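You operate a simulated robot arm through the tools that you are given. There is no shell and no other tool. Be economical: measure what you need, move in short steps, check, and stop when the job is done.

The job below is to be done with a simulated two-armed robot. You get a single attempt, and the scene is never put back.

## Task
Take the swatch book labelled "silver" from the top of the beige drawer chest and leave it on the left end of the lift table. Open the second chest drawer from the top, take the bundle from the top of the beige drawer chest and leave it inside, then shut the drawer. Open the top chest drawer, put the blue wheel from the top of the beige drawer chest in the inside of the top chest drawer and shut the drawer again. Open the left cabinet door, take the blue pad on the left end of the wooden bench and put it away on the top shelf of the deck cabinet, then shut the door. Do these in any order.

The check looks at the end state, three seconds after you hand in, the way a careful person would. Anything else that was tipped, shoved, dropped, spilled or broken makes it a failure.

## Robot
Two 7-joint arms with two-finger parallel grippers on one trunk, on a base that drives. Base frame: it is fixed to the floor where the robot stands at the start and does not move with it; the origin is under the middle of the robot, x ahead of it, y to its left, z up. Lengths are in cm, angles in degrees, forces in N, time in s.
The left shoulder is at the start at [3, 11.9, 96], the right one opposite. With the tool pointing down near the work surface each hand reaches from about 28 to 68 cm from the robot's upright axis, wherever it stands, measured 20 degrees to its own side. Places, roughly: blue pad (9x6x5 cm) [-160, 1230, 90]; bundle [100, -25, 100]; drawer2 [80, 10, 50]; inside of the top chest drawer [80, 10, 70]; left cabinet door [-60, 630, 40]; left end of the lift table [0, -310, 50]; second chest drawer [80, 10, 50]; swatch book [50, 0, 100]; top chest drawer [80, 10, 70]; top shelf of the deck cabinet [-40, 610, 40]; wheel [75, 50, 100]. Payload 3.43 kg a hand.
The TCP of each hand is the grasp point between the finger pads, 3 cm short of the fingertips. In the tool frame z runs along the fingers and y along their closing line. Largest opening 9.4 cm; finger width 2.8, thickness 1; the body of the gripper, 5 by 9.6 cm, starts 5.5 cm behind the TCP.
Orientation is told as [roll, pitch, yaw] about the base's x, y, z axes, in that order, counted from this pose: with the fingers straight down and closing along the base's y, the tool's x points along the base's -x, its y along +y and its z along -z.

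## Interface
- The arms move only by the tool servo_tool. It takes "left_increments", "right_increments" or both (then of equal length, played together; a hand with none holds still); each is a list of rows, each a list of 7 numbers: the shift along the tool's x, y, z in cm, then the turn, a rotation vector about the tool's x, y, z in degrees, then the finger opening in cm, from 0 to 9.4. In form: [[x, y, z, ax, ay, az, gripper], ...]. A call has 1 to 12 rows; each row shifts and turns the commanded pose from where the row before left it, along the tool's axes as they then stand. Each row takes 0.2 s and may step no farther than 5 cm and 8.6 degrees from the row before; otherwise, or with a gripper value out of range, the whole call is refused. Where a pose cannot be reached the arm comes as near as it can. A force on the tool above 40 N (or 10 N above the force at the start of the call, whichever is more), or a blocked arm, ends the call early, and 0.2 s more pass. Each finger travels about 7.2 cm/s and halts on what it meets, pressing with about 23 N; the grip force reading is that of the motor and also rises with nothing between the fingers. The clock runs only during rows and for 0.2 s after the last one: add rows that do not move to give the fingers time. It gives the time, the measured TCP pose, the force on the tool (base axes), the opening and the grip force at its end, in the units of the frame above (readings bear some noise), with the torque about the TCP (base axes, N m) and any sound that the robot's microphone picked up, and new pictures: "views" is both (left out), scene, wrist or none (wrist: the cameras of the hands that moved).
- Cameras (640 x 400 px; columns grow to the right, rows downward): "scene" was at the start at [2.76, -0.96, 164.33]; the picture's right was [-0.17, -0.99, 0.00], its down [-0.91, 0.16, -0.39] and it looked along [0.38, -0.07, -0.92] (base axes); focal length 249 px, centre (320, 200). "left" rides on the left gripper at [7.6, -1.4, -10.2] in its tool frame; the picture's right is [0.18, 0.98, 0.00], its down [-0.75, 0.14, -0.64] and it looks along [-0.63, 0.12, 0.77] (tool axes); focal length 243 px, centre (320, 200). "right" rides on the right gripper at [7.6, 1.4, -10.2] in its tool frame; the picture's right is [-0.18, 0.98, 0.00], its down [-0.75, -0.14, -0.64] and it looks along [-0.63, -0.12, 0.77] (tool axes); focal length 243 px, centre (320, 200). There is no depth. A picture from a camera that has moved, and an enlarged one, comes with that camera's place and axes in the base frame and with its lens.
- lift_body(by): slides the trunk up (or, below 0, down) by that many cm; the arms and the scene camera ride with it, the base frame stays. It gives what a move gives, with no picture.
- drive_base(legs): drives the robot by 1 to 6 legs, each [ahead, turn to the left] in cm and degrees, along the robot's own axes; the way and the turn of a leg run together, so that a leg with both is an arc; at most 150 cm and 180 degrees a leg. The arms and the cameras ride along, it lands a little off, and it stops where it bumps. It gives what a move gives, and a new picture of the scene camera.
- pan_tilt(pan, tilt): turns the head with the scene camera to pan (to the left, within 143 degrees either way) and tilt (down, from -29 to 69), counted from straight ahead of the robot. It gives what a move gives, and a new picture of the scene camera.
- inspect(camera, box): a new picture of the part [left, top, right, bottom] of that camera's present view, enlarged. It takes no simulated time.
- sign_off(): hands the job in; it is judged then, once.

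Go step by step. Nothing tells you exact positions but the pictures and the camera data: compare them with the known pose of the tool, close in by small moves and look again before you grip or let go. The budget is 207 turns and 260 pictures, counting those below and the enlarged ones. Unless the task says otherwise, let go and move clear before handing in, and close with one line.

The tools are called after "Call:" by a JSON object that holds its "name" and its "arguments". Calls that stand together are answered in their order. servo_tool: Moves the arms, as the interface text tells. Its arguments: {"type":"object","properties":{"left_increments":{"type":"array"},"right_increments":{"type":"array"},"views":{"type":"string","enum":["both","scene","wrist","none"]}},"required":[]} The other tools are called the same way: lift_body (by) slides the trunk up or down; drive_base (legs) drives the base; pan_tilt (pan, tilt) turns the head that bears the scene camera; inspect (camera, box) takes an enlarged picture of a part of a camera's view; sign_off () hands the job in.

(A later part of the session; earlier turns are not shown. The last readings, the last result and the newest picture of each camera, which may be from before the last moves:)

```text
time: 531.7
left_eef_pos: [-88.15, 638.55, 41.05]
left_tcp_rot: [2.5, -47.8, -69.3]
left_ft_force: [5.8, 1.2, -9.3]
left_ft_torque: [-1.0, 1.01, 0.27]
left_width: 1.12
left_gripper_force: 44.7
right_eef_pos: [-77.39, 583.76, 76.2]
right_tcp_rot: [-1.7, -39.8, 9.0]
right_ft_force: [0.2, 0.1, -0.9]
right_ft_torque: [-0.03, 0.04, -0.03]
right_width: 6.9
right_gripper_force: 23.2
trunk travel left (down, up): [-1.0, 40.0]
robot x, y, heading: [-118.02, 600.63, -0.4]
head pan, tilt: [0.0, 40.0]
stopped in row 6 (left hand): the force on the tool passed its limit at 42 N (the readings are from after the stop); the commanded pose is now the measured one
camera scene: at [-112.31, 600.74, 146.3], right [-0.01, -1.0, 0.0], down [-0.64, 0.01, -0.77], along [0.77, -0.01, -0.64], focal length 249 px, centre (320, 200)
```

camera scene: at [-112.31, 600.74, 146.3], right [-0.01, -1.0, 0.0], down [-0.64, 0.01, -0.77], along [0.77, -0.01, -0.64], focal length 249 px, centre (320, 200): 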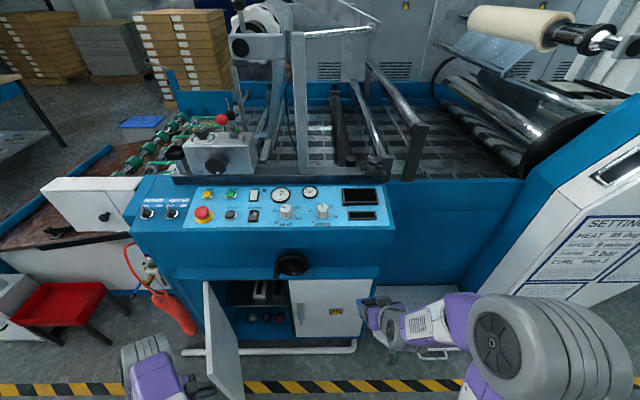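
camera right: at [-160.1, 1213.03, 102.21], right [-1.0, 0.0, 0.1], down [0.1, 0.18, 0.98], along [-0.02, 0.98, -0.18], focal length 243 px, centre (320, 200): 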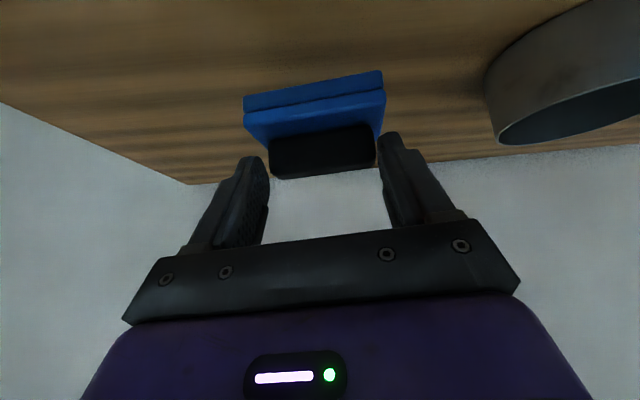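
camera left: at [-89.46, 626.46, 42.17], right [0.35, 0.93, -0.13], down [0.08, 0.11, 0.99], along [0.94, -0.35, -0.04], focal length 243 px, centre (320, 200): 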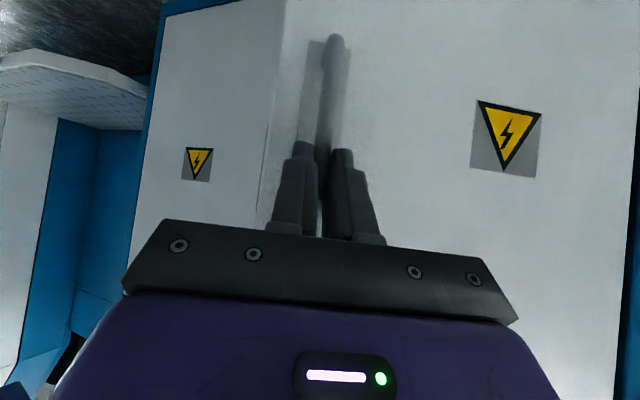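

Call:
{"name": "servo_tool", "arguments": {"left_increments": [[1.67, 0.5, -1.86, 3.7, 0, 3.34, 0.5], [1.67, 0.5, -1.86, 3.7, 0, 3.34, 0.5], [1.67, 0.5, -1.86, 3.7, 0, 3.34, 0.5], [1.67, 0.5, -1.86, 3.7, 0, 3.34, 0.5], [1.67, 0.5, -1.86, 3.7, 0, 3.34, 0.5], [1.67, 0.5, -1.86, 3.7, 0, 3.34, 0.5]], "views": "scene"}}

```text
time: 532.7
left_eef_pos: [-88.37, 648.19, 41.17]
left_tcp_rot: [2.4, -47.7, -87.2]
left_ft_force: [5.4, 0.0, -6.0]
left_ft_torque: [-0.48, 1.13, 0.2]
left_width: 1.14
left_gripper_force: 44.9
left hand out of reach, approached as far as the arm can: row 5
right_eef_pos: [-77.42, 583.79, 76.13]
right_tcp_rot: [-1.6, -39.9, 8.9]
right_ft_force: [0.9, 0.1, -1.1]
right_ft_torque: [0.01, 0.01, -0.01]
right_width: 6.9
right_gripper_force: 23.0
trunk travel left (down, up): [-1.0, 40.0]
robot x, y, heading: [-118.01, 600.61, -0.9]
head pan, tilt: [0.0, 40.0]
stopped in row 5 (left hand): the force on the tool passed its limit at 54 N (the readings are from after the stop); the commanded pose is now the measured one
camera scene: at [-112.29, 600.7, 146.32], right [-0.01, -1.0, 0.0], down [-0.64, 0.01, -0.77], along [0.77, -0.01, -0.64], focal length 249 px, centre (320, 200)
```

scene: 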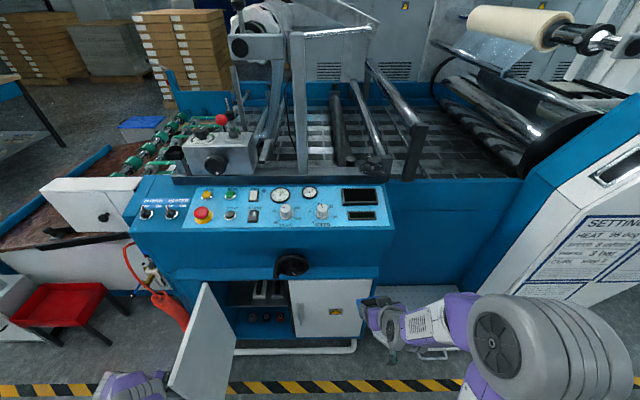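

The door is about 88° open. I'll look into the cabinet before releasing.

Call:
{"name": "inspect", "arguments": {"camera": "scene", "box": [180, 240, 380, 390]}}

```text
2.67 times, centred on (280, 315) of scene
camera zoom: at [-112.29, 600.7, 146.32], right [-0.01, -1.0, 0.0], down [-0.64, 0.01, -0.77], along [0.77, -0.01, -0.64], focal length 665 px, centre (427, -107)
```

zoom: 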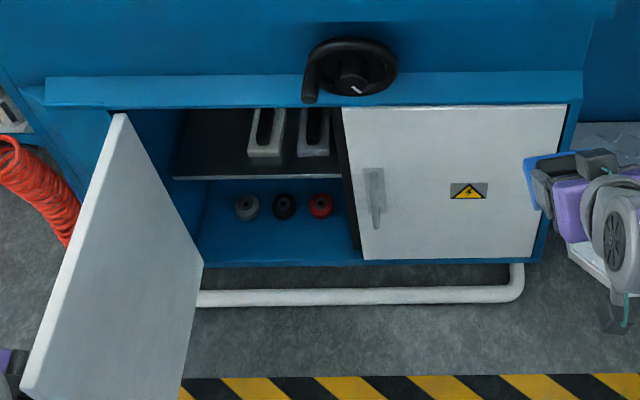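

The shelf is at z≈37 with two boxes and free room on its left, at y≈632–643. I'll release the handle, retreat the left hand and raise it.

Call:
{"name": "servo_tool", "arguments": {"left_increments": [[0, 0, 0, 0, 0, 0, 3], [0, 0, 0, 0, 0, 0, 4.5], [0, 0, 0, 0, 0, 0, 4.5], [0, 0, -4, 0, 0, 0, 4.5], [0, 0, -4, 0, 0, 0, 4.5]], "views": "scene"}}

```text
time: 533.9
left_eef_pos: [-89.53, 653.05, 47.21]
left_tcp_rot: [2.6, -47.6, -87.5]
left_ft_force: [-0.2, 0.2, 0.6]
left_ft_torque: [0.0, -0.02, 0.02]
left_width: 4.52
left_gripper_force: 0.0
left hand out of reach, approached as far as the arm can: row 5
right_eef_pos: [-77.59, 583.73, 76.25]
right_tcp_rot: [-1.6, -39.9, 9.0]
right_ft_force: [-0.3, 0.1, -0.9]
right_ft_torque: [-0.01, 0.02, 0.04]
right_width: 6.9
right_gripper_force: 23.0
trunk travel left (down, up): [-1.0, 40.0]
robot x, y, heading: [-117.5, 600.64, -1.0]
head pan, tilt: [0.0, 40.0]
camera scene: at [-112.4, 600.65, 146.31], right [-0.01, -1.0, 0.0], down [-0.64, 0.01, -0.77], along [0.77, -0.01, -0.64], focal length 249 px, centre (320, 200)
```

scene: 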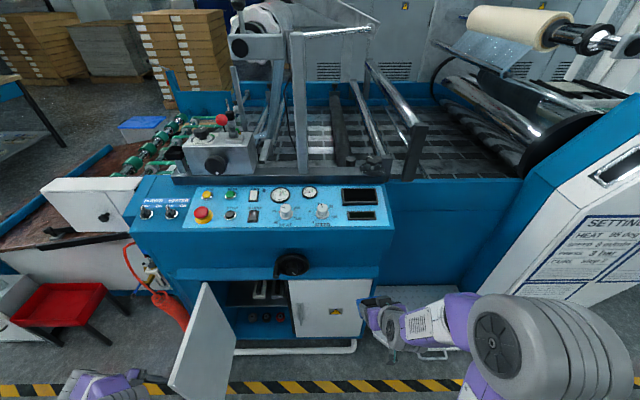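

Call:
{"name": "drive_base", "arguments": {"legs": [[-35, 0]]}}

Call:
{"name": "servo_tool", "arguments": {"left_increments": [[-3.3, 0, -3.0, 0, 0, 0, 4.5], [-3.3, 0, -3.0, 0, 0, 0, 4.5], [-2, 0, -2, -5.9, 0, -5.35, 4.5], [-2, 0, -2, -5.9, 0, -5.35, 4.5], [0, 0, 0, -5.9, 0, -5.35, 4.5], [0, 0, 0, -5.9, 0, -5.35, 4.5], [0, 0, 0, -5.9, 0, -5.35, 4.5], [0, 0, 0, -5.9, 0, -5.35, 4.5], [0, 0, 0, -5.9, 0, -5.35, 4.5], [0, 0, 0, -5.9, 0, -5.35, 4.5], [0, 0, 0, -5.9, 0, -5.35, 4.5], [0, 0, 0, -5.9, 0, -5.35, 4.5]], "views": "scene"}}

```text
time: 536.1
left_eef_pos: [-124.39, 653.59, 47.09]
left_tcp_rot: [2.6, -47.6, -87.5]
left_ft_force: [0.4, 0.7, 0.5]
left_ft_torque: [-0.01, 0.0, -0.01]
left_width: 4.5
left_gripper_force: 0.0
right_eef_pos: [-112.31, 584.15, 76.23]
right_tcp_rot: [-1.8, -40.0, 9.0]
right_ft_force: [0.0, -0.6, -0.1]
right_ft_torque: [-0.02, -0.01, 0.01]
right_width: 6.94
right_gripper_force: 22.9
trunk travel left (down, up): [-1.0, 40.0]
robot x, y, heading: [-152.78, 601.25, -0.9]
head pan, tilt: [0.0, 40.0]
camera scene: at [-147.18, 601.12, 146.3], right [-0.01, -1.0, 0.0], down [-0.64, 0.01, -0.77], along [0.77, -0.01, -0.64], focal length 249 px, centre (320, 200)
```

scene: 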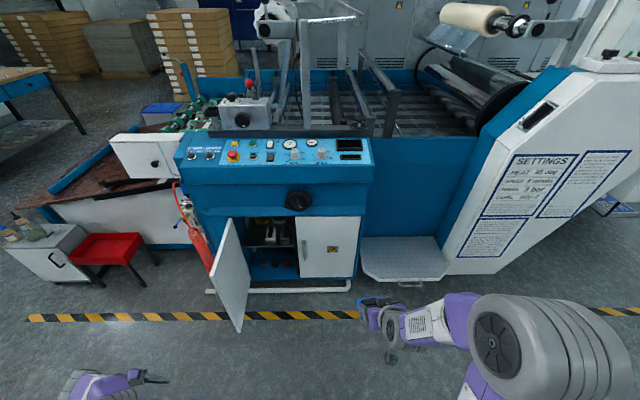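

```text
time: 538.7
left_eef_pos: [-124.78, 653.66, 61.76]
left_tcp_rot: [0.8, -49.6, -6.4]
left_ft_force: [0.1, -0.2, 0.2]
left_ft_torque: [-0.01, 0.02, -0.01]
left_width: 4.5
left_gripper_force: 0.1
right_eef_pos: [-112.27, 584.18, 76.25]
right_tcp_rot: [-1.7, -40.1, 8.9]
right_ft_force: [0.4, 0.0, -0.7]
right_ft_torque: [0.0, 0.04, 0.0]
right_width: 6.89
right_gripper_force: 23.1
trunk travel left (down, up): [-1.0, 40.0]
robot x, y, heading: [-152.9, 601.29, -0.7]
head pan, tilt: [0.0, 40.0]
camera scene: at [-147.16, 601.11, 146.3], right [-0.01, -1.0, 0.0], down [-0.64, 0.01, -0.77], along [0.77, -0.01, -0.64], focal length 249 px, centre (320, 200)
```

scene: 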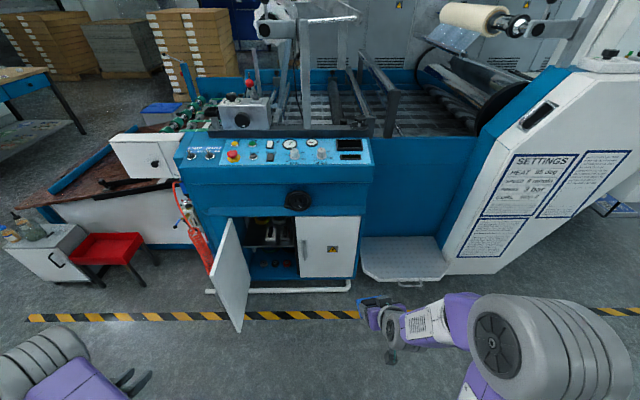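

Call:
{"name": "servo_tool", "arguments": {"left_increments": [[-1.9, -3.8, 2.3, 0, 0, 0, 1], [-1.9, -3.8, 2.3, 0, 0, 0, 1], [-1.9, -3.8, 2.3, 0, 0, 0, 1], [-1.9, -3.8, 2.3, 0, 0, 0, 1], [-1.9, -3.8, 2.3, 0, 0, 0, 1], [-1.9, -3.8, 2.3, 0, 0, 0, 1], [-1.9, -3.8, 2.3, 0, 0, 0, 1]], "views": "none"}}

Call:
{"name": "drive_base", "arguments": {"legs": [[0, 25], [25, 0], [0, -25]]}}

```text
time: 540.3
left_eef_pos: [-106.89, 625.09, 61.04]
left_tcp_rot: [0.7, -49.4, -6.6]
left_ft_force: [-0.8, -0.7, 0.0]
left_ft_torque: [0.02, 0.02, -0.01]
left_width: 0.99
left_gripper_force: 0.1
right_eef_pos: [-112.23, 584.09, 76.26]
right_tcp_rot: [-1.6, -40.0, 8.7]
right_ft_force: [0.9, -0.6, -1.0]
right_ft_torque: [-0.01, 0.01, 0.02]
right_width: 6.91
right_gripper_force: 23.3
trunk travel left (down, up): [-1.0, 40.0]
robot x, y, heading: [-152.61, 601.04, -1.0]
head pan, tilt: [0.0, 40.0]
```

```text
time: 544.7
left_eef_pos: [-83.88, 635.65, 60.95]
left_tcp_rot: [0.8, -49.4, -6.5]
left_ft_force: [0.4, 0.1, 0.0]
left_ft_torque: [0.02, -0.01, -0.01]
left_width: 1.02
left_gripper_force: 0.0
right_eef_pos: [-89.17, 594.57, 76.28]
right_tcp_rot: [-1.7, -40.0, 9.0]
right_ft_force: [-0.4, 0.4, -0.8]
right_ft_torque: [0.01, 0.01, 0.0]
right_width: 6.92
right_gripper_force: 23.1
trunk travel left (down, up): [-1.0, 40.0]
robot x, y, heading: [-129.62, 611.34, -0.7]
head pan, tilt: [0.0, 40.0]
camera scene: at [-124.0, 611.46, 146.3], right [-0.01, -1.0, 0.0], down [-0.64, 0.01, -0.77], along [0.77, -0.01, -0.64], focal length 249 px, centre (320, 200)
```

scene: 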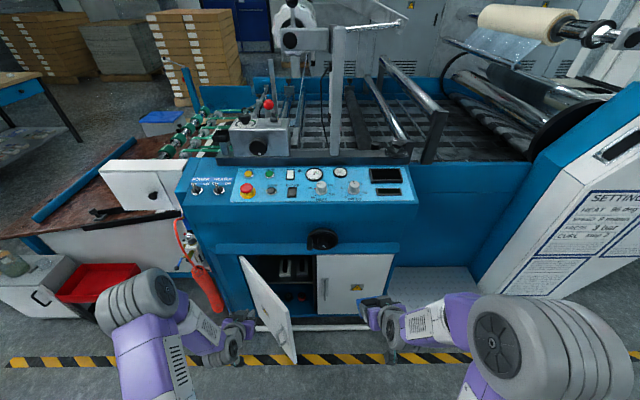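

The hand came round on the outside and swung the door half shut. I'll lift the hand over the door to its inner side.

Call:
{"name": "servo_tool", "arguments": {"left_increments": [[-3.7, 0, -3.1, 0, 0, 0, 1], [-3.7, 0, -3.1, 0, 0, 0, 1], [-3.7, 0, -3.1, 0, 0, 0, 1], [-3.7, 0, -3.1, 0, 0, 0, 1], [0, -4.5, 0, 0, 0, 0, 1], [0, -4.5, 0, 0, 0, 0, 1], [0, -4.5, 0, 0, 0, 0, 1], [0, -4.5, 0, 0, 0, 0, 1]], "views": "scene"}}

```text
time: 546.5
left_eef_pos: [-85.32, 617.35, 80.28]
left_tcp_rot: [0.9, -49.5, -6.5]
left_ft_force: [0.2, 0.0, 0.0]
left_ft_torque: [-0.04, -0.05, 0.0]
left_width: 1.02
left_gripper_force: 0.0
right_eef_pos: [-89.2, 594.54, 76.19]
right_tcp_rot: [-1.7, -40.0, 9.0]
right_ft_force: [-0.1, 0.7, -0.2]
right_ft_torque: [0.01, 0.01, 0.01]
right_width: 6.92
right_gripper_force: 22.7
trunk travel left (down, up): [-1.0, 40.0]
robot x, y, heading: [-129.4, 611.59, -0.7]
head pan, tilt: [0.0, 40.0]
camera scene: at [-124.0, 611.43, 146.3], right [-0.01, -1.0, 0.0], down [-0.64, 0.01, -0.77], along [0.77, -0.01, -0.64], focal length 249 px, centre (320, 200)
```

scene: 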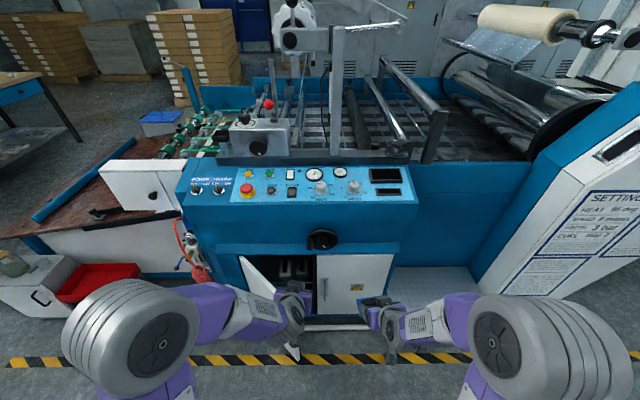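

Call:
{"name": "servo_tool", "arguments": {"left_increments": [[0, -4, 0, 0, 0, 0, 1], [2, -1, 5, 0, 0, 0, 1]], "views": "none"}}

Call:
{"name": "servo_tool", "arguments": {"left_increments": [[3.7, 0, 3.1, 0, 0, 0, 1], [3.7, 0, 3.1, 0, 0, 0, 1], [3.7, 0, 3.1, 0, 0, 0, 1], [3.7, 0, 3.1, 0, 0, 0, 1], [0, 4, 0, 0, 0, 0, 1], [0, 4, 0, 0, 0, 0, 1], [0, 4, 0, 0, 0, 0, 1], [0, 4, 0, 0, 0, 0, 1]], "views": "scene"}}

```text
refused: row 2 steps farther than a row can; nothing moved
```

```text
time: 547.8
left_eef_pos: [-85.72, 621.01, 60.82]
left_tcp_rot: [-0.8, -48.9, -7.5]
left_ft_force: [-9.4, -10.5, 9.9]
left_ft_torque: [-0.04, -0.25, -0.27]
left_width: 0.34
left_gripper_force: 0.0
right_eef_pos: [-89.35, 594.5, 76.35]
right_tcp_rot: [-1.5, -39.9, 9.0]
right_ft_force: [-0.5, -0.7, -1.5]
right_ft_torque: [-0.02, 0.04, -0.04]
right_width: 6.91
right_gripper_force: 23.2
trunk travel left (down, up): [-1.0, 40.0]
robot x, y, heading: [-129.79, 611.02, -0.8]
head pan, tilt: [0.0, 40.0]
stopped in row 6 (left hand): the force on the tool passed its limit at 53 N (the readings are from after the stop); the commanded pose is now the measured one
camera scene: at [-124.1, 611.36, 146.32], right [-0.01, -1.0, 0.0], down [-0.64, 0.01, -0.77], along [0.77, -0.01, -0.64], focal length 249 px, centre (320, 200)
```

scene: 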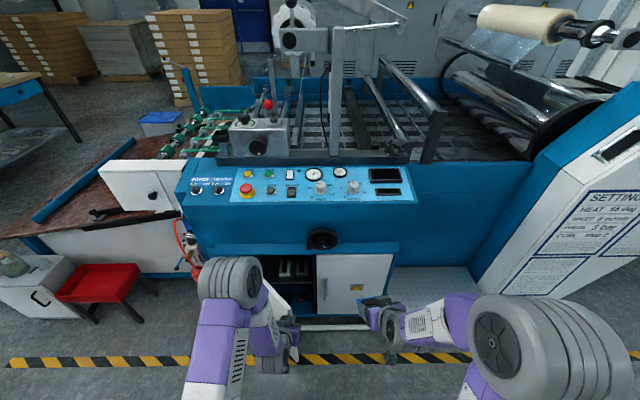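

Call:
{"name": "inspect", "arguments": {"camera": "left", "box": [0, 0, 640, 400]}}

Call:
{"name": "inspect", "arguments": {"camera": "scene", "box": [180, 230, 340, 390]}}

```text
1.00 times, centred on (320, 200) of left (not enlarged: the box is as wide or as high as the picture)
camera zoom: at [-98.51, 621.54, 61.86], right [0.02, 0.99, -0.15], down [0.03, 0.15, 0.99], along [1.0, -0.02, -0.03], focal length 243 px, centre (320, 200)
```

zoom: 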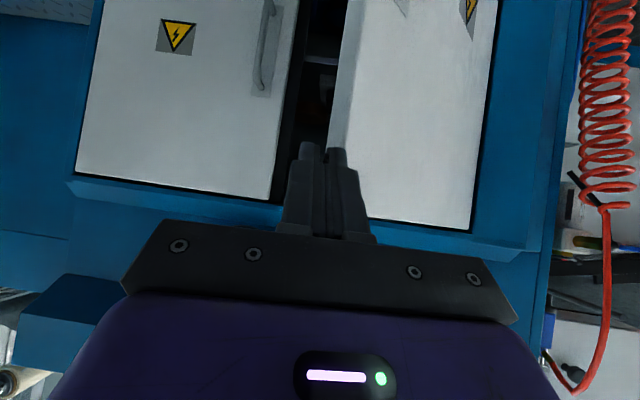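

```text
2.50 times, centred on (260, 310) of scene
camera zoom: at [-124.1, 611.36, 146.32], right [-0.01, -1.0, 0.0], down [-0.64, 0.01, -0.77], along [0.77, -0.01, -0.64], focal length 624 px, centre (470, -75)
```

zoom: 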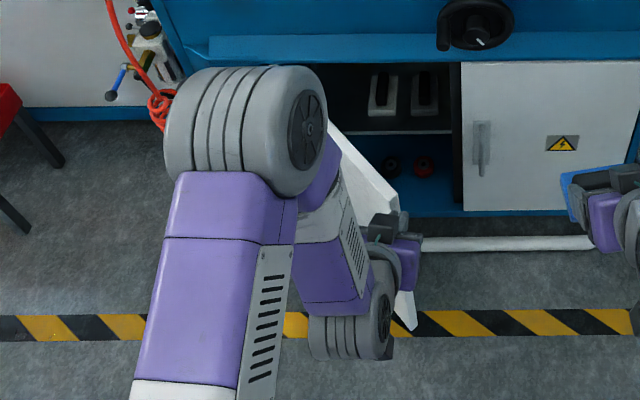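

Call:
{"name": "servo_tool", "arguments": {"left_increments": [[0, -4.5, 0, 0, 0, 0, 0.5], [-0.35, 0, 4.9, 0, 0, 0, 0.5], [-0.35, 0, 4.9, 0, 0, 0, 0.5], [0, 3, 0, 0, 0, 0, 0.5], [0, 3, 0, 0, 0, 0, 0.5], [0, 3, 0, 0, 0, 0, 0.5], [0, 3, 0, 0, 0, 0, 0.5], [0, 3, 0, 0, 0, 0, 0.5], [0, 3, 0, 0, 0, 0, 0.5], [0, 3, 0, 0, 0, 0, 0.5], [0, 3, 0, 0, 0, 0, 0.5]], "views": "scene"}}

```text
time: 548.7
left_eef_pos: [-78.7, 614.74, 55.15]
left_tcp_rot: [-1.7, -49.1, -8.3]
left_ft_force: [-4.6, -5.7, 1.7]
left_ft_torque: [0.37, -0.23, 0.31]
left_width: 0.49
left_gripper_force: 0.0
right_eef_pos: [-89.02, 594.52, 76.21]
right_tcp_rot: [-1.7, -39.9, 9.0]
right_ft_force: [-0.1, 1.2, -0.6]
right_ft_torque: [0.02, 0.03, -0.01]
right_width: 6.9
right_gripper_force: 22.7
trunk travel left (down, up): [-1.0, 40.0]
robot x, y, heading: [-129.49, 611.32, -0.9]
head pan, tilt: [0.0, 40.0]
stopped in row 4 (left hand): the force on the tool passed its limit at 54 N (the readings are from after the stop); the commanded pose is now the measured one
camera scene: at [-123.96, 611.53, 146.29], right [-0.01, -1.0, 0.0], down [-0.64, 0.01, -0.77], along [0.77, -0.01, -0.64], focal length 249 px, centre (320, 200)
```

scene: 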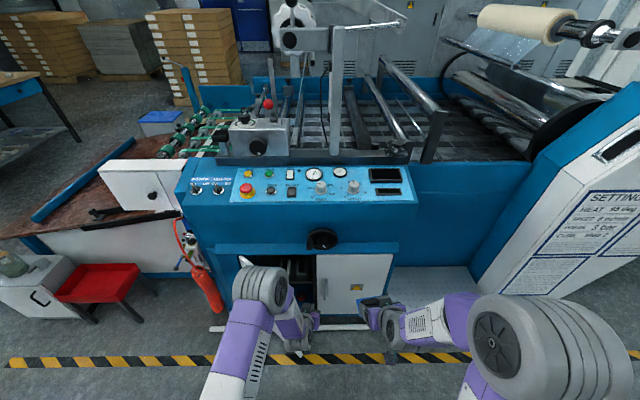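

Call:
{"name": "inspect", "arguments": {"camera": "left", "box": [0, 0, 640, 400]}}

```text
1.00 times, centred on (320, 200) of left (not enlarged: the box is as wide or as high as the picture)
camera zoom: at [-91.56, 615.5, 56.14], right [0.04, 0.99, -0.16], down [0.03, 0.16, 0.99], along [1.0, -0.05, -0.03], focal length 243 px, centre (320, 200)
```

zoom: 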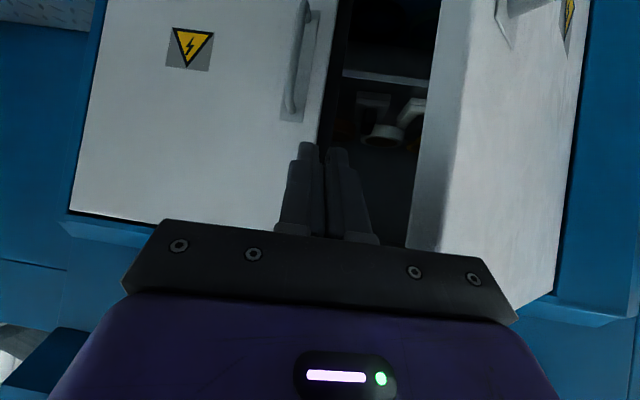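

Call:
{"name": "servo_tool", "arguments": {"left_increments": [[0, -3, 0, 0, 0, 0, 0.5], [-2.9, 0, 3.4, 0, 0, 0, 0.5], [-2.9, 0, 3.4, 0, 0, 0, 0.5], [0, 2, 0, 0, 0, 0, 0.5], [0, 2, 0, 0, 0, 0, 0.5], [0, 2, 0, 0, 0, 0, 0.5], [0, 2, 0, 0, 0, 0, 0.5]], "views": "wrist"}}

```text
time: 550.3
left_eef_pos: [-69.11, 618.52, 55.04]
left_tcp_rot: [-1.4, -49.1, -8.1]
left_ft_force: [0.3, -0.9, 0.6]
left_ft_torque: [0.0, 0.01, 0.0]
left_width: 0.5
left_gripper_force: 0.0
right_eef_pos: [-89.4, 594.56, 76.2]
right_tcp_rot: [-1.7, -40.0, 9.0]
right_ft_force: [0.3, 0.8, -0.4]
right_ft_torque: [0.01, 0.02, 0.0]
right_width: 6.9
right_gripper_force: 23.0
trunk travel left (down, up): [-1.0, 40.0]
robot x, y, heading: [-130.1, 611.86, -0.9]
head pan, tilt: [0.0, 40.0]
camera left: at [-81.88, 619.18, 56.0], right [0.04, 0.99, -0.15], down [0.03, 0.15, 0.99], along [1.0, -0.04, -0.03], focal length 243 px, centre (320, 200)
```

left: 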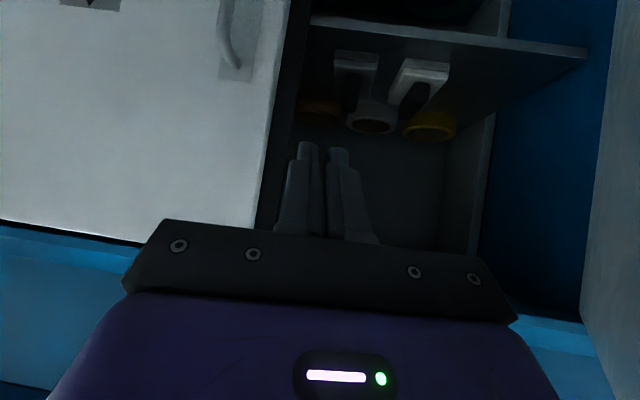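

I'm now on the door's inner side with a clear view: the shelf's free space is at its left, y≈630.5–641.5, front edge x≈-57.7. Pushing the door wide open.

Call:
{"name": "servo_tool", "arguments": {"left_increments": [[1.5, 3, -1.8, 0, 0, 0, 0.5], [1.5, 3, -1.8, 0, 0, 0, 0.5], [1.5, 3, -1.8, 0, 0, 0, 0.5], [0, 3.5, 0, 0, 0, 0, 0.5], [0, 3.5, 0, 0, 0, 0, 0.5], [0, 3.5, 0, 0, 0, 0, 0.5], [0, 3.5, 0, 0, 0, 0, 0.5], [0, 3.5, 0, 0, 0, 0, 0.5], [0, 3.5, 0, 0, 0, 0, 0.5], [0, 3.5, 0, 0, 0, 0, 0.5]], "views": "scene"}}

```text
time: 552.1
left_eef_pos: [-72.05, 643.35, 54.59]
left_tcp_rot: [-2.0, -49.0, -8.6]
left_ft_force: [-5.7, -3.9, 1.1]
left_ft_torque: [0.28, -0.23, 0.26]
left_width: 0.5
left_gripper_force: 0.0
right_eef_pos: [-89.28, 594.49, 76.14]
right_tcp_rot: [-1.7, -39.9, 9.1]
right_ft_force: [0.5, -0.3, 0.0]
right_ft_torque: [-0.01, 0.0, -0.03]
right_width: 6.9
right_gripper_force: 22.4
trunk travel left (down, up): [-1.0, 40.0]
robot x, y, heading: [-129.24, 611.63, -0.8]
head pan, tilt: [0.0, 40.0]
stopped in row 8 (left hand): the force on the tool passed its limit at 47 N (the readings are from after the stop); the commanded pose is now the measured one
camera scene: at [-123.95, 611.47, 146.3], right [-0.01, -1.0, 0.0], down [-0.64, 0.01, -0.77], along [0.77, -0.01, -0.64], focal length 249 px, centre (320, 200)
```

scene: 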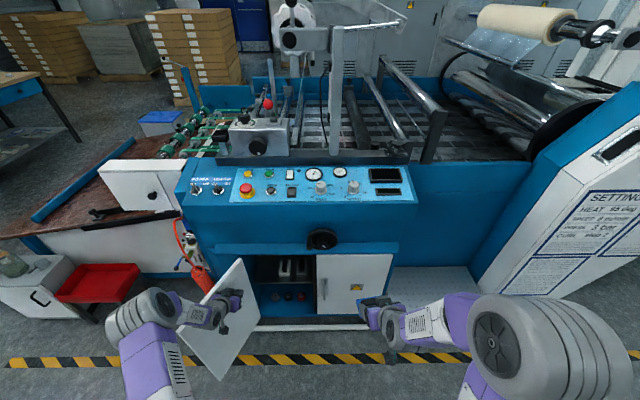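

The door is open about 115°. I'll lift the left hand clear, align the right hand, and restage the robot at y≈640.

Call:
{"name": "servo_tool", "arguments": {"left_increments": [[0, -4, 0, 0, 0, 0, 0.5], [-3.7, 0, -3.2, 0, 0, 0, 0.5], [-3.7, 0, -3.2, 0, 0, 0, 0.5], [-3.7, 0, -3.2, 0, 0, 0, 0.5], [-3.7, 0, -3.2, 0, 0, 0, 0.5], [-3.7, 0, -3.2, 0, 0, 0, 0.5], [-3.7, 0, -3.2, 0, 0, 0, 0.5]], "right_increments": [[0, 0, 0, 2.9, 0, 3.4, 5], [0, 0, 0, 2.9, 0, 3.4, 5], [0, 0, 0, 0, 0, 0, 5], [0, 0, 0, 0, 0, 0, 5], [0, 0, 0, 0, 0, 0, 5], [0, 0, 0, 0, 0, 0, 5], [0, 0, 0, 0, 0, 0, 5]], "views": "none"}}

```text
time: 553.7
left_eef_pos: [-72.72, 640.28, 84.26]
left_tcp_rot: [-2.0, -49.0, -8.6]
left_ft_force: [-0.4, -0.5, -0.5]
left_ft_torque: [0.04, 0.02, 0.02]
left_width: 0.48
left_gripper_force: 0.0
right_eef_pos: [-89.11, 594.48, 76.14]
right_tcp_rot: [-1.8, -40.2, 0.1]
right_ft_force: [-0.3, 0.6, -1.1]
right_ft_torque: [-0.01, 0.04, 0.03]
right_width: 6.89
right_gripper_force: 22.6
trunk travel left (down, up): [-1.0, 40.0]
robot x, y, heading: [-129.2, 611.37, -0.9]
head pan, tilt: [0.0, 40.0]
```

Call:
{"name": "drive_base", "arguments": {"legs": [[-27, 0], [0, 40], [44, 0], [0, -39.2]]}}

```text
time: 561.5
left_eef_pos: [-66.44, 669.29, 84.11]
left_tcp_rot: [-1.9, -49.0, -7.7]
left_ft_force: [0.8, 0.0, -0.2]
left_ft_torque: [-0.03, 0.02, -0.02]
left_width: 0.48
left_gripper_force: 0.1
right_eef_pos: [-82.17, 623.42, 76.33]
right_tcp_rot: [-1.8, -40.1, 0.8]
right_ft_force: [0.1, -0.1, -1.9]
right_ft_torque: [0.0, 0.02, -0.01]
right_width: 6.92
right_gripper_force: 22.2
trunk travel left (down, up): [-1.0, 40.0]
robot x, y, heading: [-123.02, 639.41, 0.1]
head pan, tilt: [0.0, 40.0]
camera scene: at [-117.34, 639.64, 146.3], right [0.0, -1.0, 0.0], down [-0.64, 0.0, -0.77], along [0.77, 0.0, -0.64], focal length 249 px, centre (320, 200)
```

scene: 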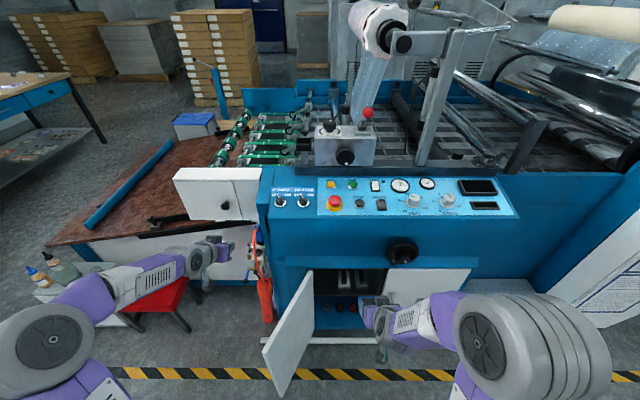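

Call:
{"name": "servo_tool", "arguments": {"right_increments": [[1.9, 2.1, 4.05, 0, 0, 0, 5], [1.9, 2.1, 4.05, 0, 0, 0, 5], [1.9, 2.1, 4.05, 0, 0, 0, 5], [1.9, 2.1, 4.05, 0, 0, 0, 5], [1.9, 2.1, 4.05, 0, 0, 0, 5], [1.9, 2.1, 4.05, 0, 0, 0, 5]], "left_increments": [[2, 0, -3, 0, 0, 0, 0.5], [2, 0, -3, 0, 0, 0, 0.5], [2, 0, -3, 0, 0, 0, 0.5], [2, 0, -3, 0, 0, 0, 0.5], [0, 0, 0, 0, 0, 0, 0.5], [0, 0, 0, 0, 0, 0, 0.5]], "views": "both"}}

```text
time: 563.0
left_eef_pos: [-80.6, 671.63, 85.82]
left_tcp_rot: [-2.1, -49.0, -7.8]
left_ft_force: [-0.4, 0.5, -0.6]
left_ft_torque: [-0.01, 0.02, 0.01]
left_width: 0.49
left_gripper_force: 0.0
right_eef_pos: [-75.05, 635.28, 49.97]
right_tcp_rot: [-1.7, -40.1, 1.0]
right_ft_force: [0.5, -1.1, 0.1]
right_ft_torque: [-0.02, 0.01, 0.02]
right_width: 6.88
right_gripper_force: 23.3
trunk travel left (down, up): [-1.0, 40.0]
robot x, y, heading: [-123.04, 639.62, 0.1]
head pan, tilt: [0.0, 40.0]
camera scene: at [-117.34, 639.71, 146.3], right [0.0, -1.0, 0.0], down [-0.64, 0.0, -0.77], along [0.77, 0.0, -0.64], focal length 249 px, centre (320, 200)
camera right: at [-87.65, 636.66, 52.73], right [0.14, 0.99, 0.1], down [0.16, -0.12, 0.98], along [0.98, -0.12, -0.18], focal length 243 px, centre (320, 200)
camera left: at [-93.38, 672.56, 86.9], right [0.04, 0.99, -0.16], down [0.04, 0.16, 0.99], along [1.0, -0.04, -0.03], focal length 243 px, centre (320, 200)
```

scene: 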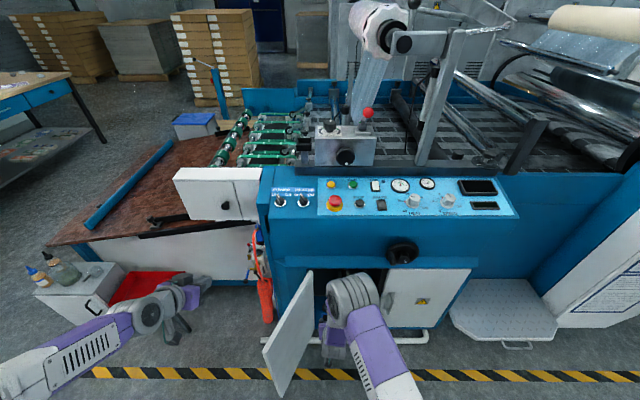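
right: 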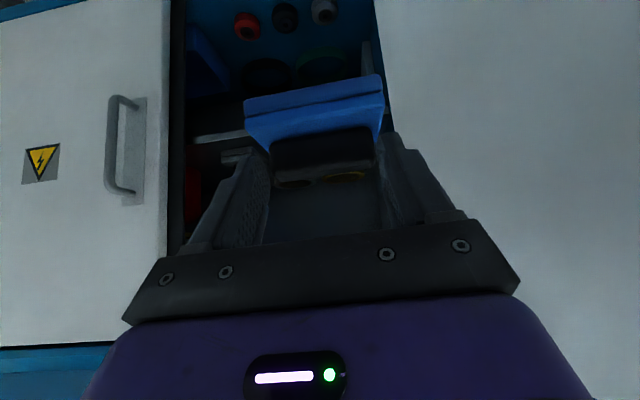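
left: 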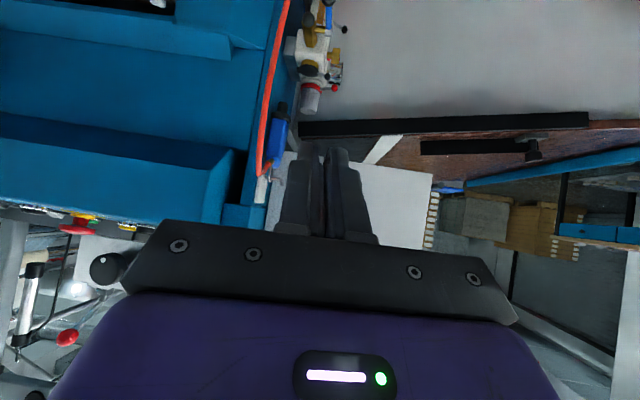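

Entry looks aligned. I'll shift slightly left and slide in above the shelf, checking halfway.

Call:
{"name": "servo_tool", "arguments": {"right_increments": [[-2.6, 0.4, 3.0, 0, 0, 0, 5], [-2.6, 0.4, 3.0, 0, 0, 0, 5], [-2.6, 0, 3.0, 0, 0, 0, 5]], "views": "wrist"}}

Call:
{"name": "inspect", "arguments": {"camera": "scene", "box": [260, 240, 420, 380]}}

```text
time: 563.8
left_eef_pos: [-80.62, 671.65, 85.86]
left_tcp_rot: [-2.0, -49.0, -7.8]
left_ft_force: [-0.3, -0.3, 1.6]
left_ft_torque: [0.03, 0.02, 0.01]
left_width: 0.51
left_gripper_force: 0.1
right_eef_pos: [-63.36, 635.87, 48.06]
right_tcp_rot: [-1.8, -40.0, 1.0]
right_ft_force: [-1.0, 0.3, -0.9]
right_ft_torque: [-0.01, 0.04, 0.0]
right_width: 6.9
right_gripper_force: 23.0
trunk travel left (down, up): [-1.0, 40.0]
robot x, y, heading: [-122.62, 639.99, 0.1]
head pan, tilt: [0.0, 40.0]
camera right: at [-75.92, 637.34, 50.95], right [0.14, 0.99, 0.1], down [0.16, -0.12, 0.98], along [0.98, -0.12, -0.18], focal length 243 px, centre (320, 200)
```

right: 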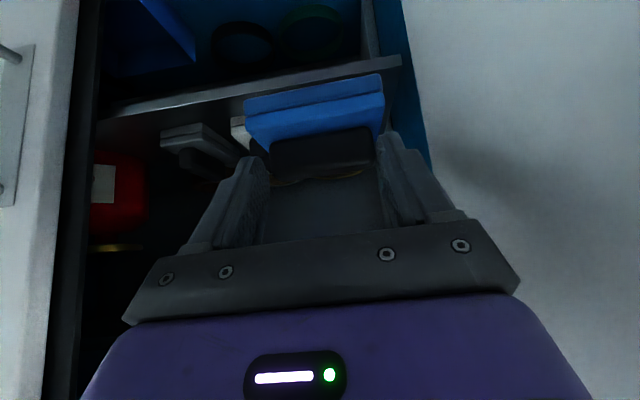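

```text
2.86 times, centred on (340, 310) of scene
camera zoom: at [-117.33, 639.67, 146.3], right [0.0, -1.0, 0.0], down [-0.64, 0.0, -0.77], along [0.77, 0.0, -0.64], focal length 713 px, centre (263, -114)
```

zoom: 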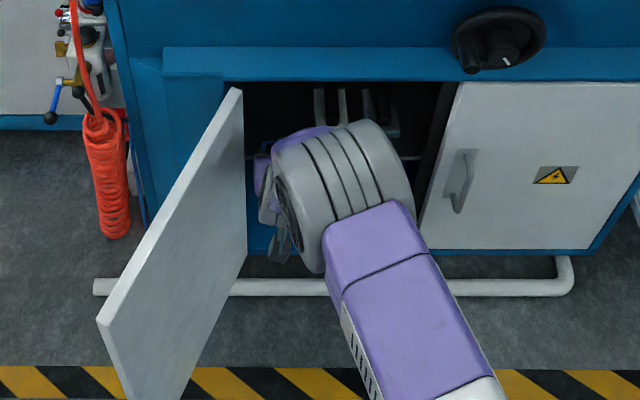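

Call:
{"name": "servo_tool", "arguments": {"right_increments": [[-2.8, 0, 2.6, 0, 0, 0, 5], [-2.6, 0, 2.6, 0, 0, 0, 5], [0.6, 0, 2.3, 0, 0, 0, 5]], "views": "wrist"}}

```text
time: 564.5
left_eef_pos: [-80.66, 671.76, 85.86]
left_tcp_rot: [-2.0, -49.0, -7.7]
left_ft_force: [1.0, 0.6, 0.2]
left_ft_torque: [0.0, -0.01, 0.0]
left_width: 0.48
left_gripper_force: 0.0
right_eef_pos: [-54.91, 635.91, 45.49]
right_tcp_rot: [-1.8, -40.1, 1.1]
right_ft_force: [0.2, 0.1, -0.8]
right_ft_torque: [0.0, 0.0, -0.01]
right_width: 6.94
right_gripper_force: 22.8
trunk travel left (down, up): [-1.0, 40.0]
robot x, y, heading: [-122.82, 639.49, 0.2]
head pan, tilt: [0.0, 40.0]
camera right: at [-67.54, 637.3, 48.25], right [0.14, 0.99, 0.09], down [0.16, -0.12, 0.98], along [0.98, -0.12, -0.18], focal length 243 px, centre (320, 200)
```

right: 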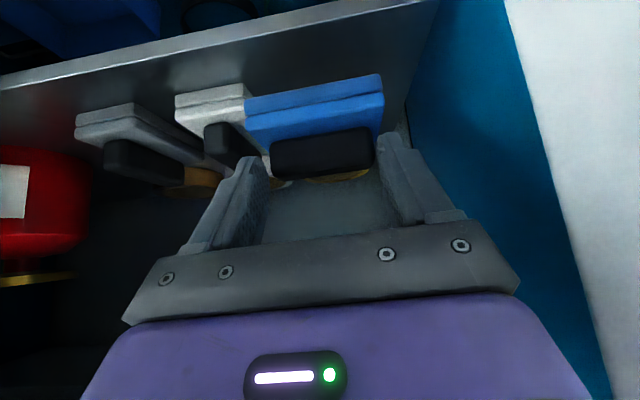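

The shelf holds two similar pads, and ours fits beside them with slight clearance. I'll nudge 0.6 cm left and lower gently.

Call:
{"name": "servo_tool", "arguments": {"right_increments": [[0, 0.6, 0, 0, 0, 0, 5], [0.9, 0, 1.1, 0, 0, 0, 5], [0.5, 0, 0.6, 0, 0, 0, 5]], "views": "wrist"}}

```text
time: 565.4
left_eef_pos: [-80.56, 671.75, 85.83]
left_tcp_rot: [-2.0, -49.0, -7.6]
left_ft_force: [0.0, 0.1, -0.1]
left_ft_torque: [0.0, -0.03, 0.01]
left_width: 0.49
left_gripper_force: 0.0
right_eef_pos: [-54.96, 636.6, 43.24]
right_tcp_rot: [-1.8, -40.1, 1.0]
right_ft_force: [0.8, 0.3, -1.2]
right_ft_torque: [-0.03, 0.03, -0.03]
right_width: 6.89
right_gripper_force: 22.6
trunk travel left (down, up): [-1.0, 40.0]
robot x, y, heading: [-123.15, 639.34, 0.1]
head pan, tilt: [0.0, 40.0]
camera right: at [-67.53, 637.91, 46.12], right [0.14, 0.99, 0.1], down [0.16, -0.12, 0.98], along [0.98, -0.12, -0.18], focal length 243 px, centre (320, 200)
```

right: 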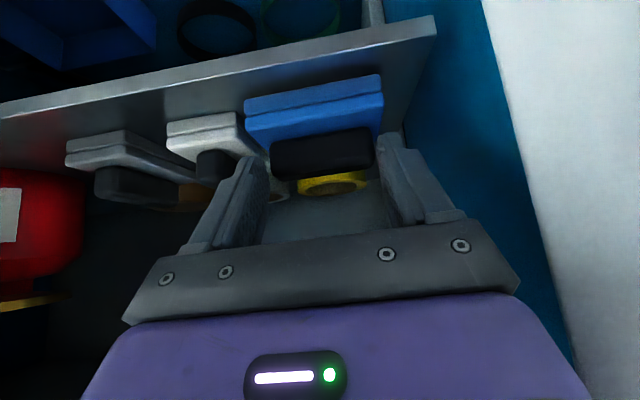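

Call:
{"name": "servo_tool", "arguments": {"right_increments": [[0.3, 0, 0.4, 0, 0, 0, 5], [0.3, 0, 0.4, 0, 0, 0, 5], [0.3, 0, 0.4, 0, 0, 0, 5]], "views": "none"}}

```text
time: 566.2
left_eef_pos: [-80.5, 671.74, 85.91]
left_tcp_rot: [-1.9, -49.0, -7.8]
left_ft_force: [-0.5, -0.1, -0.8]
left_ft_torque: [-0.02, -0.01, -0.02]
left_width: 0.49
left_gripper_force: 0.2
right_eef_pos: [-54.94, 636.65, 42.48]
right_tcp_rot: [-1.7, -39.9, 1.7]
right_ft_force: [-3.5, -1.9, 9.1]
right_ft_torque: [0.03, -0.12, -0.11]
right_width: 6.91
right_gripper_force: 22.8
right hand out of reach, approached as far as the arm can: row 3
trunk travel left (down, up): [-1.0, 40.0]
robot x, y, heading: [-123.0, 639.47, 0.3]
head pan, tilt: [0.0, 40.0]
stopped in row 3 (right hand): the force on the tool passed its limit at 51 N (the readings are from after the stop); the commanded pose is now the measured one
```

Contact on the shelf. Releasing and withdrawing straight back.

Call:
{"name": "servo_tool", "arguments": {"right_increments": [[0, 0, 0, 0, 0, 0, 7.4], [0, 0, 0, 0, 0, 0, 7.8], [0, 0, 0, 0, 0, 0, 7.8], [0.6, 0, -1.0, 0, 0, 0, 7.8], [2.0, 0, -2.1, 0, 0, 0, 7.8], [2.0, 0, -2.1, 0, 0, 0, 7.8]], "views": "wrist"}}

```text
time: 567.6
left_eef_pos: [-80.49, 671.65, 85.74]
left_tcp_rot: [-1.9, -49.0, -7.8]
left_ft_force: [0.0, 0.9, 0.1]
left_ft_torque: [0.01, 0.03, 0.02]
left_width: 0.51
left_gripper_force: 0.1
right_eef_pos: [-61.97, 636.75, 43.34]
right_tcp_rot: [-1.6, -39.9, 1.7]
right_ft_force: [-0.4, 1.0, -0.1]
right_ft_torque: [0.0, -0.02, 0.03]
right_width: 7.81
right_gripper_force: 0.0
trunk travel left (down, up): [-1.0, 40.0]
robot x, y, heading: [-123.02, 639.53, 0.4]
head pan, tilt: [0.0, 40.0]
camera right: at [-74.46, 637.98, 46.17], right [0.13, 0.99, 0.1], down [0.17, -0.12, 0.98], along [0.98, -0.11, -0.18], focal length 243 px, centre (320, 200)
```

right: 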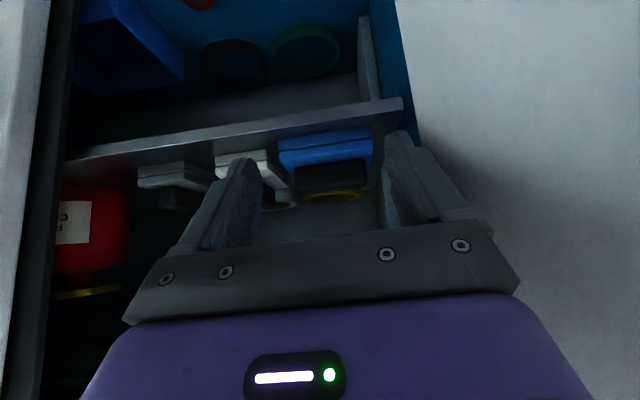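

The pad sits on the top shelf beside the others. I'll withdraw the right hand and bring the left hand down on the door's outer side to close it.

Call:
{"name": "servo_tool", "arguments": {"right_increments": [[3.5, 0, -3.0, 0, 0, 0, 7.8], [3.5, 0, -3.0, 0, 0, 0, 7.8], [3.5, 0, -3.0, 0, 0, 0, 7.8], [3.5, 0, -3.0, 0, 0, 0, 6], [3.5, 0, -3.0, 0, 0, 0, 3], [3.5, 0, -3.0, 0, 0, 0, 0.5], [-3, -2, -3.2, 0, 0, 0, 0.5], [-3, -2, -3.2, 0, 0, 0, 0.5], [-3, -2, -3.2, 0, 0, 0, 0.5], [-3, -2, -3.2, 0, 0, 0, 0.5], [-3, -2, -3.2, 0, 0, 0, 0.5]], "views": "scene"}}

```text
time: 570.0
left_eef_pos: [-80.52, 671.7, 85.91]
left_tcp_rot: [-1.9, -49.1, -7.8]
left_ft_force: [1.0, 0.1, -0.1]
left_ft_torque: [-0.03, 0.0, -0.02]
left_width: 0.5
left_gripper_force: 0.1
right_eef_pos: [-84.67, 627.89, 64.34]
right_tcp_rot: [-1.7, -39.6, 1.7]
right_ft_force: [1.2, -0.8, 0.4]
right_ft_torque: [-0.01, -0.02, 0.01]
right_width: 0.5
right_gripper_force: 0.1
right hand out of reach, approached as far as the arm can: row 10, 11
trunk travel left (down, up): [-1.0, 40.0]
robot x, y, heading: [-123.31, 639.34, 0.2]
head pan, tilt: [0.0, 40.0]
camera scene: at [-117.39, 639.6, 146.31], right [0.0, -1.0, 0.0], down [-0.64, 0.0, -0.77], along [0.77, 0.0, -0.64], focal length 249 px, centre (320, 200)
```

scene: 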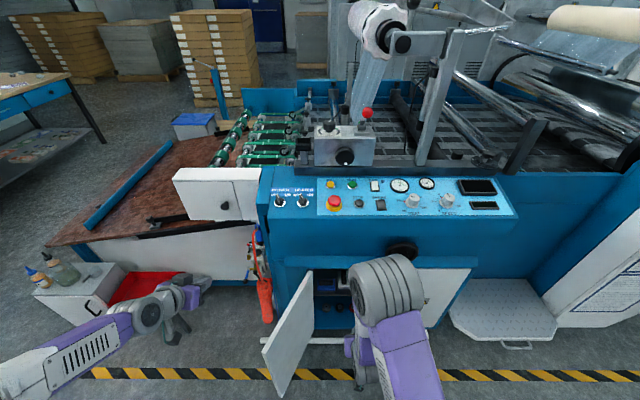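

Call:
{"name": "servo_tool", "arguments": {"left_increments": [[3.6, 0, 3.3, 0, 0, 0, 0.5], [3.6, 0, 3.3, 0, 0, 0, 0.5], [3.6, 0, 3.3, 0, 0, 0, 0.5], [3.6, 0, 3.3, 0, 0, 0, 0.5], [3.6, 0, 3.3, 0, 0, 0, 0.5], [3.6, 0, 3.3, 0, 0, 0, 0.5], [3.6, 0, 3.3, 0, 0, 0, 0.5], [0, -3, 0, 0, 0, 0, 0.5], [0, -3, 0, 0, 0, 0, 0.5], [0, -3, 0, 0, 0, 0, 0.5], [0, -3, 0, 0, 0, 0, 0.5], [0, -3, 0, 0, 0, 0, 0.5]], "views": "scene"}}

```text
time: 572.6
left_eef_pos: [-82.03, 655.83, 52.09]
left_tcp_rot: [-1.9, -48.9, -7.8]
left_ft_force: [0.4, -0.1, 0.7]
left_ft_torque: [0.01, 0.0, -0.03]
left_width: 0.48
left_gripper_force: 0.1
right_eef_pos: [-84.67, 627.93, 64.27]
right_tcp_rot: [-1.7, -39.7, 1.6]
right_ft_force: [0.5, -0.5, -0.3]
right_ft_torque: [0.03, 0.04, -0.01]
right_width: 0.48
right_gripper_force: 0.1
trunk travel left (down, up): [-1.0, 40.0]
robot x, y, heading: [-123.03, 639.55, -0.1]
head pan, tilt: [0.0, 40.0]
camera scene: at [-117.34, 639.61, 146.3], right [0.0, -1.0, 0.0], down [-0.64, 0.0, -0.77], along [0.77, 0.0, -0.64], focal length 249 px, centre (320, 200)
```

scene: 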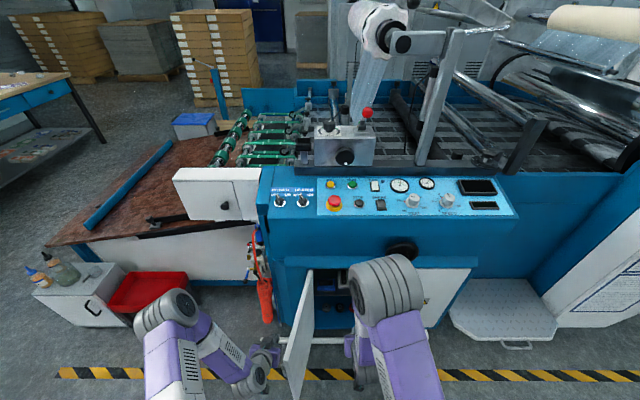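

Call:
{"name": "servo_tool", "arguments": {"right_increments": [[0, -4, 0, 0, 0, 0, 0.5], [0, -4, 0, 0, 0, 0, 0.5], [0, -4, 0, 0, 0, 0, 0.5], [0, -4, 0, 0, 0, 0, 0.5], [0, -4, 0, 0, 0, 0, 0.5], [0, -3, 0, 0, 0, 0, 0.5]], "left_increments": [[0, 0, 0, 0, 0, 0, 0.5], [0, -3, 0, 0, 0, 0, 0.5], [0, -3, 0, 0, 0, 0, 0.5], [0, -3, 0, 0, 0, 0, 0.5], [0, -3, 0, 0, 0, 0, 0.5], [0, -3, 0, 0, 0, 0, 0.5]], "views": "scene"}}

```text
time: 574.0
left_eef_pos: [-84.59, 641.18, 52.44]
left_tcp_rot: [-2.0, -49.0, -7.7]
left_ft_force: [0.1, 0.0, -0.9]
left_ft_torque: [0.0, 0.02, -0.03]
left_width: 0.51
left_gripper_force: 0.2
right_eef_pos: [-83.85, 604.84, 64.44]
right_tcp_rot: [-1.8, -39.7, 1.8]
right_ft_force: [-0.9, -0.2, 0.1]
right_ft_torque: [0.01, 0.01, -0.01]
right_width: 0.52
right_gripper_force: 0.0
right hand out of reach, approached as far as the arm can: row 1
trunk travel left (down, up): [-1.0, 40.0]
robot x, y, heading: [-122.91, 639.66, -0.2]
head pan, tilt: [0.0, 40.0]
camera scene: at [-117.36, 639.58, 146.3], right [0.0, -1.0, 0.0], down [-0.64, 0.0, -0.77], along [0.77, 0.0, -0.64], focal length 249 px, centre (320, 200)
```

scene: 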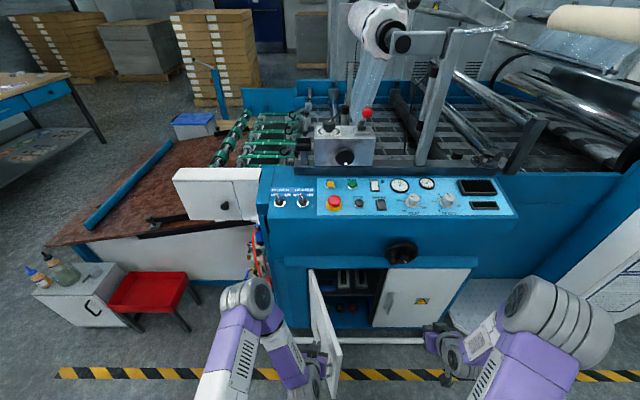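

Call:
{"name": "servo_tool", "arguments": {"left_increments": [[0, -3, 0, 0, 0, 0, 0.5], [-2.2, -2.5, 2.6, 0, 0, 0, 0.5], [-2.2, -2.5, 2.6, 0, 0, 0, 0.5], [-2.2, -2, 2.6, 0, 0, 0, 0.5], [-2.2, -1.5, 2.6, 0, 0, 0, 0.5], [-2.2, -1, 2.6, 0, 0, 0, 0.5]], "views": "scene"}}

```text
time: 575.4
left_eef_pos: [-69.65, 626.11, 52.6]
left_tcp_rot: [-2.0, -48.9, -7.8]
left_ft_force: [-0.3, -0.3, -0.1]
left_ft_torque: [0.0, -0.02, 0.0]
left_width: 0.49
left_gripper_force: 0.0
right_eef_pos: [-83.92, 605.02, 64.38]
right_tcp_rot: [-1.8, -39.7, 1.7]
right_ft_force: [-0.6, -0.7, 0.8]
right_ft_torque: [0.02, 0.01, 0.01]
right_width: 0.49
right_gripper_force: 0.1
trunk travel left (down, up): [-1.0, 40.0]
robot x, y, heading: [-122.81, 639.5, 0.1]
head pan, tilt: [0.0, 40.0]
camera scene: at [-117.34, 639.61, 146.3], right [0.0, -1.0, 0.0], down [-0.64, 0.0, -0.77], along [0.77, 0.0, -0.64], focal length 249 px, centre (320, 200)
```

scene: 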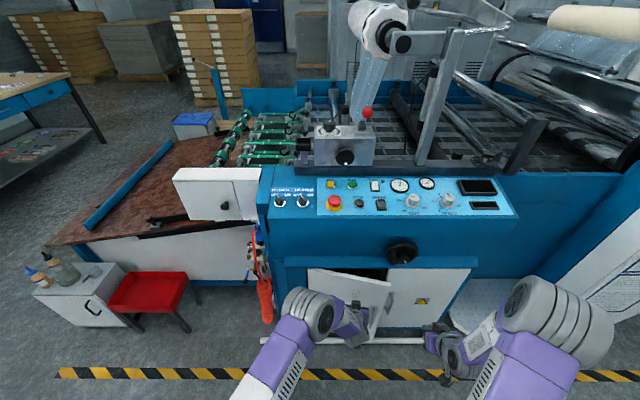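

Almost closed. Pushing the rest of the way, softly.

Call:
{"name": "servo_tool", "arguments": {"left_increments": [[-1.3, 0, 1.5, 0, 0, 0, 0.5], [-1.3, 0, 1.5, 0, 0, 0, 0.5], [-1.3, 0, 1.5, 0, 0, 0, 0.5], [-1, 0, 1.15, 0, 0, 0, 0.5], [-0.6, 0, 0.7, 0, 0, 0, 0.5], [-0.6, 0, 0.7, 0, 0, 0, 0.5]], "views": "scene"}}

```text
time: 576.4
left_eef_pos: [-62.83, 624.87, 52.33]
left_tcp_rot: [-2.3, -48.6, -7.6]
left_ft_force: [-7.1, 1.5, 4.5]
left_ft_torque: [0.05, -0.05, 0.12]
left_width: 0.58
left_gripper_force: 0.6
right_eef_pos: [-83.91, 605.05, 64.43]
right_tcp_rot: [-1.7, -39.7, 1.8]
right_ft_force: [-0.3, 0.5, 1.0]
right_ft_torque: [-0.01, 0.0, 0.0]
right_width: 0.49
right_gripper_force: 0.0
trunk travel left (down, up): [-1.0, 40.0]
robot x, y, heading: [-122.79, 639.55, -0.1]
head pan, tilt: [0.0, 40.0]
stopped in row 5 (left hand): the force on the tool passed its limit at 42 N (the readings are from after the stop); the commanded pose is now the measured one
camera scene: at [-117.4, 639.64, 146.31], right [0.0, -1.0, 0.0], down [-0.64, 0.0, -0.77], along [0.77, 0.0, -0.64], focal length 249 px, centre (320, 200)
```

scene: 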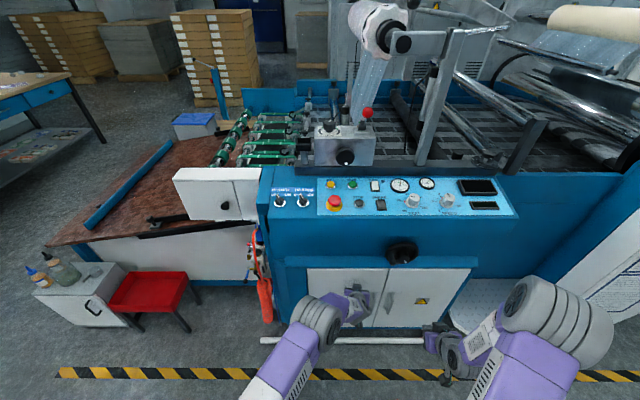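

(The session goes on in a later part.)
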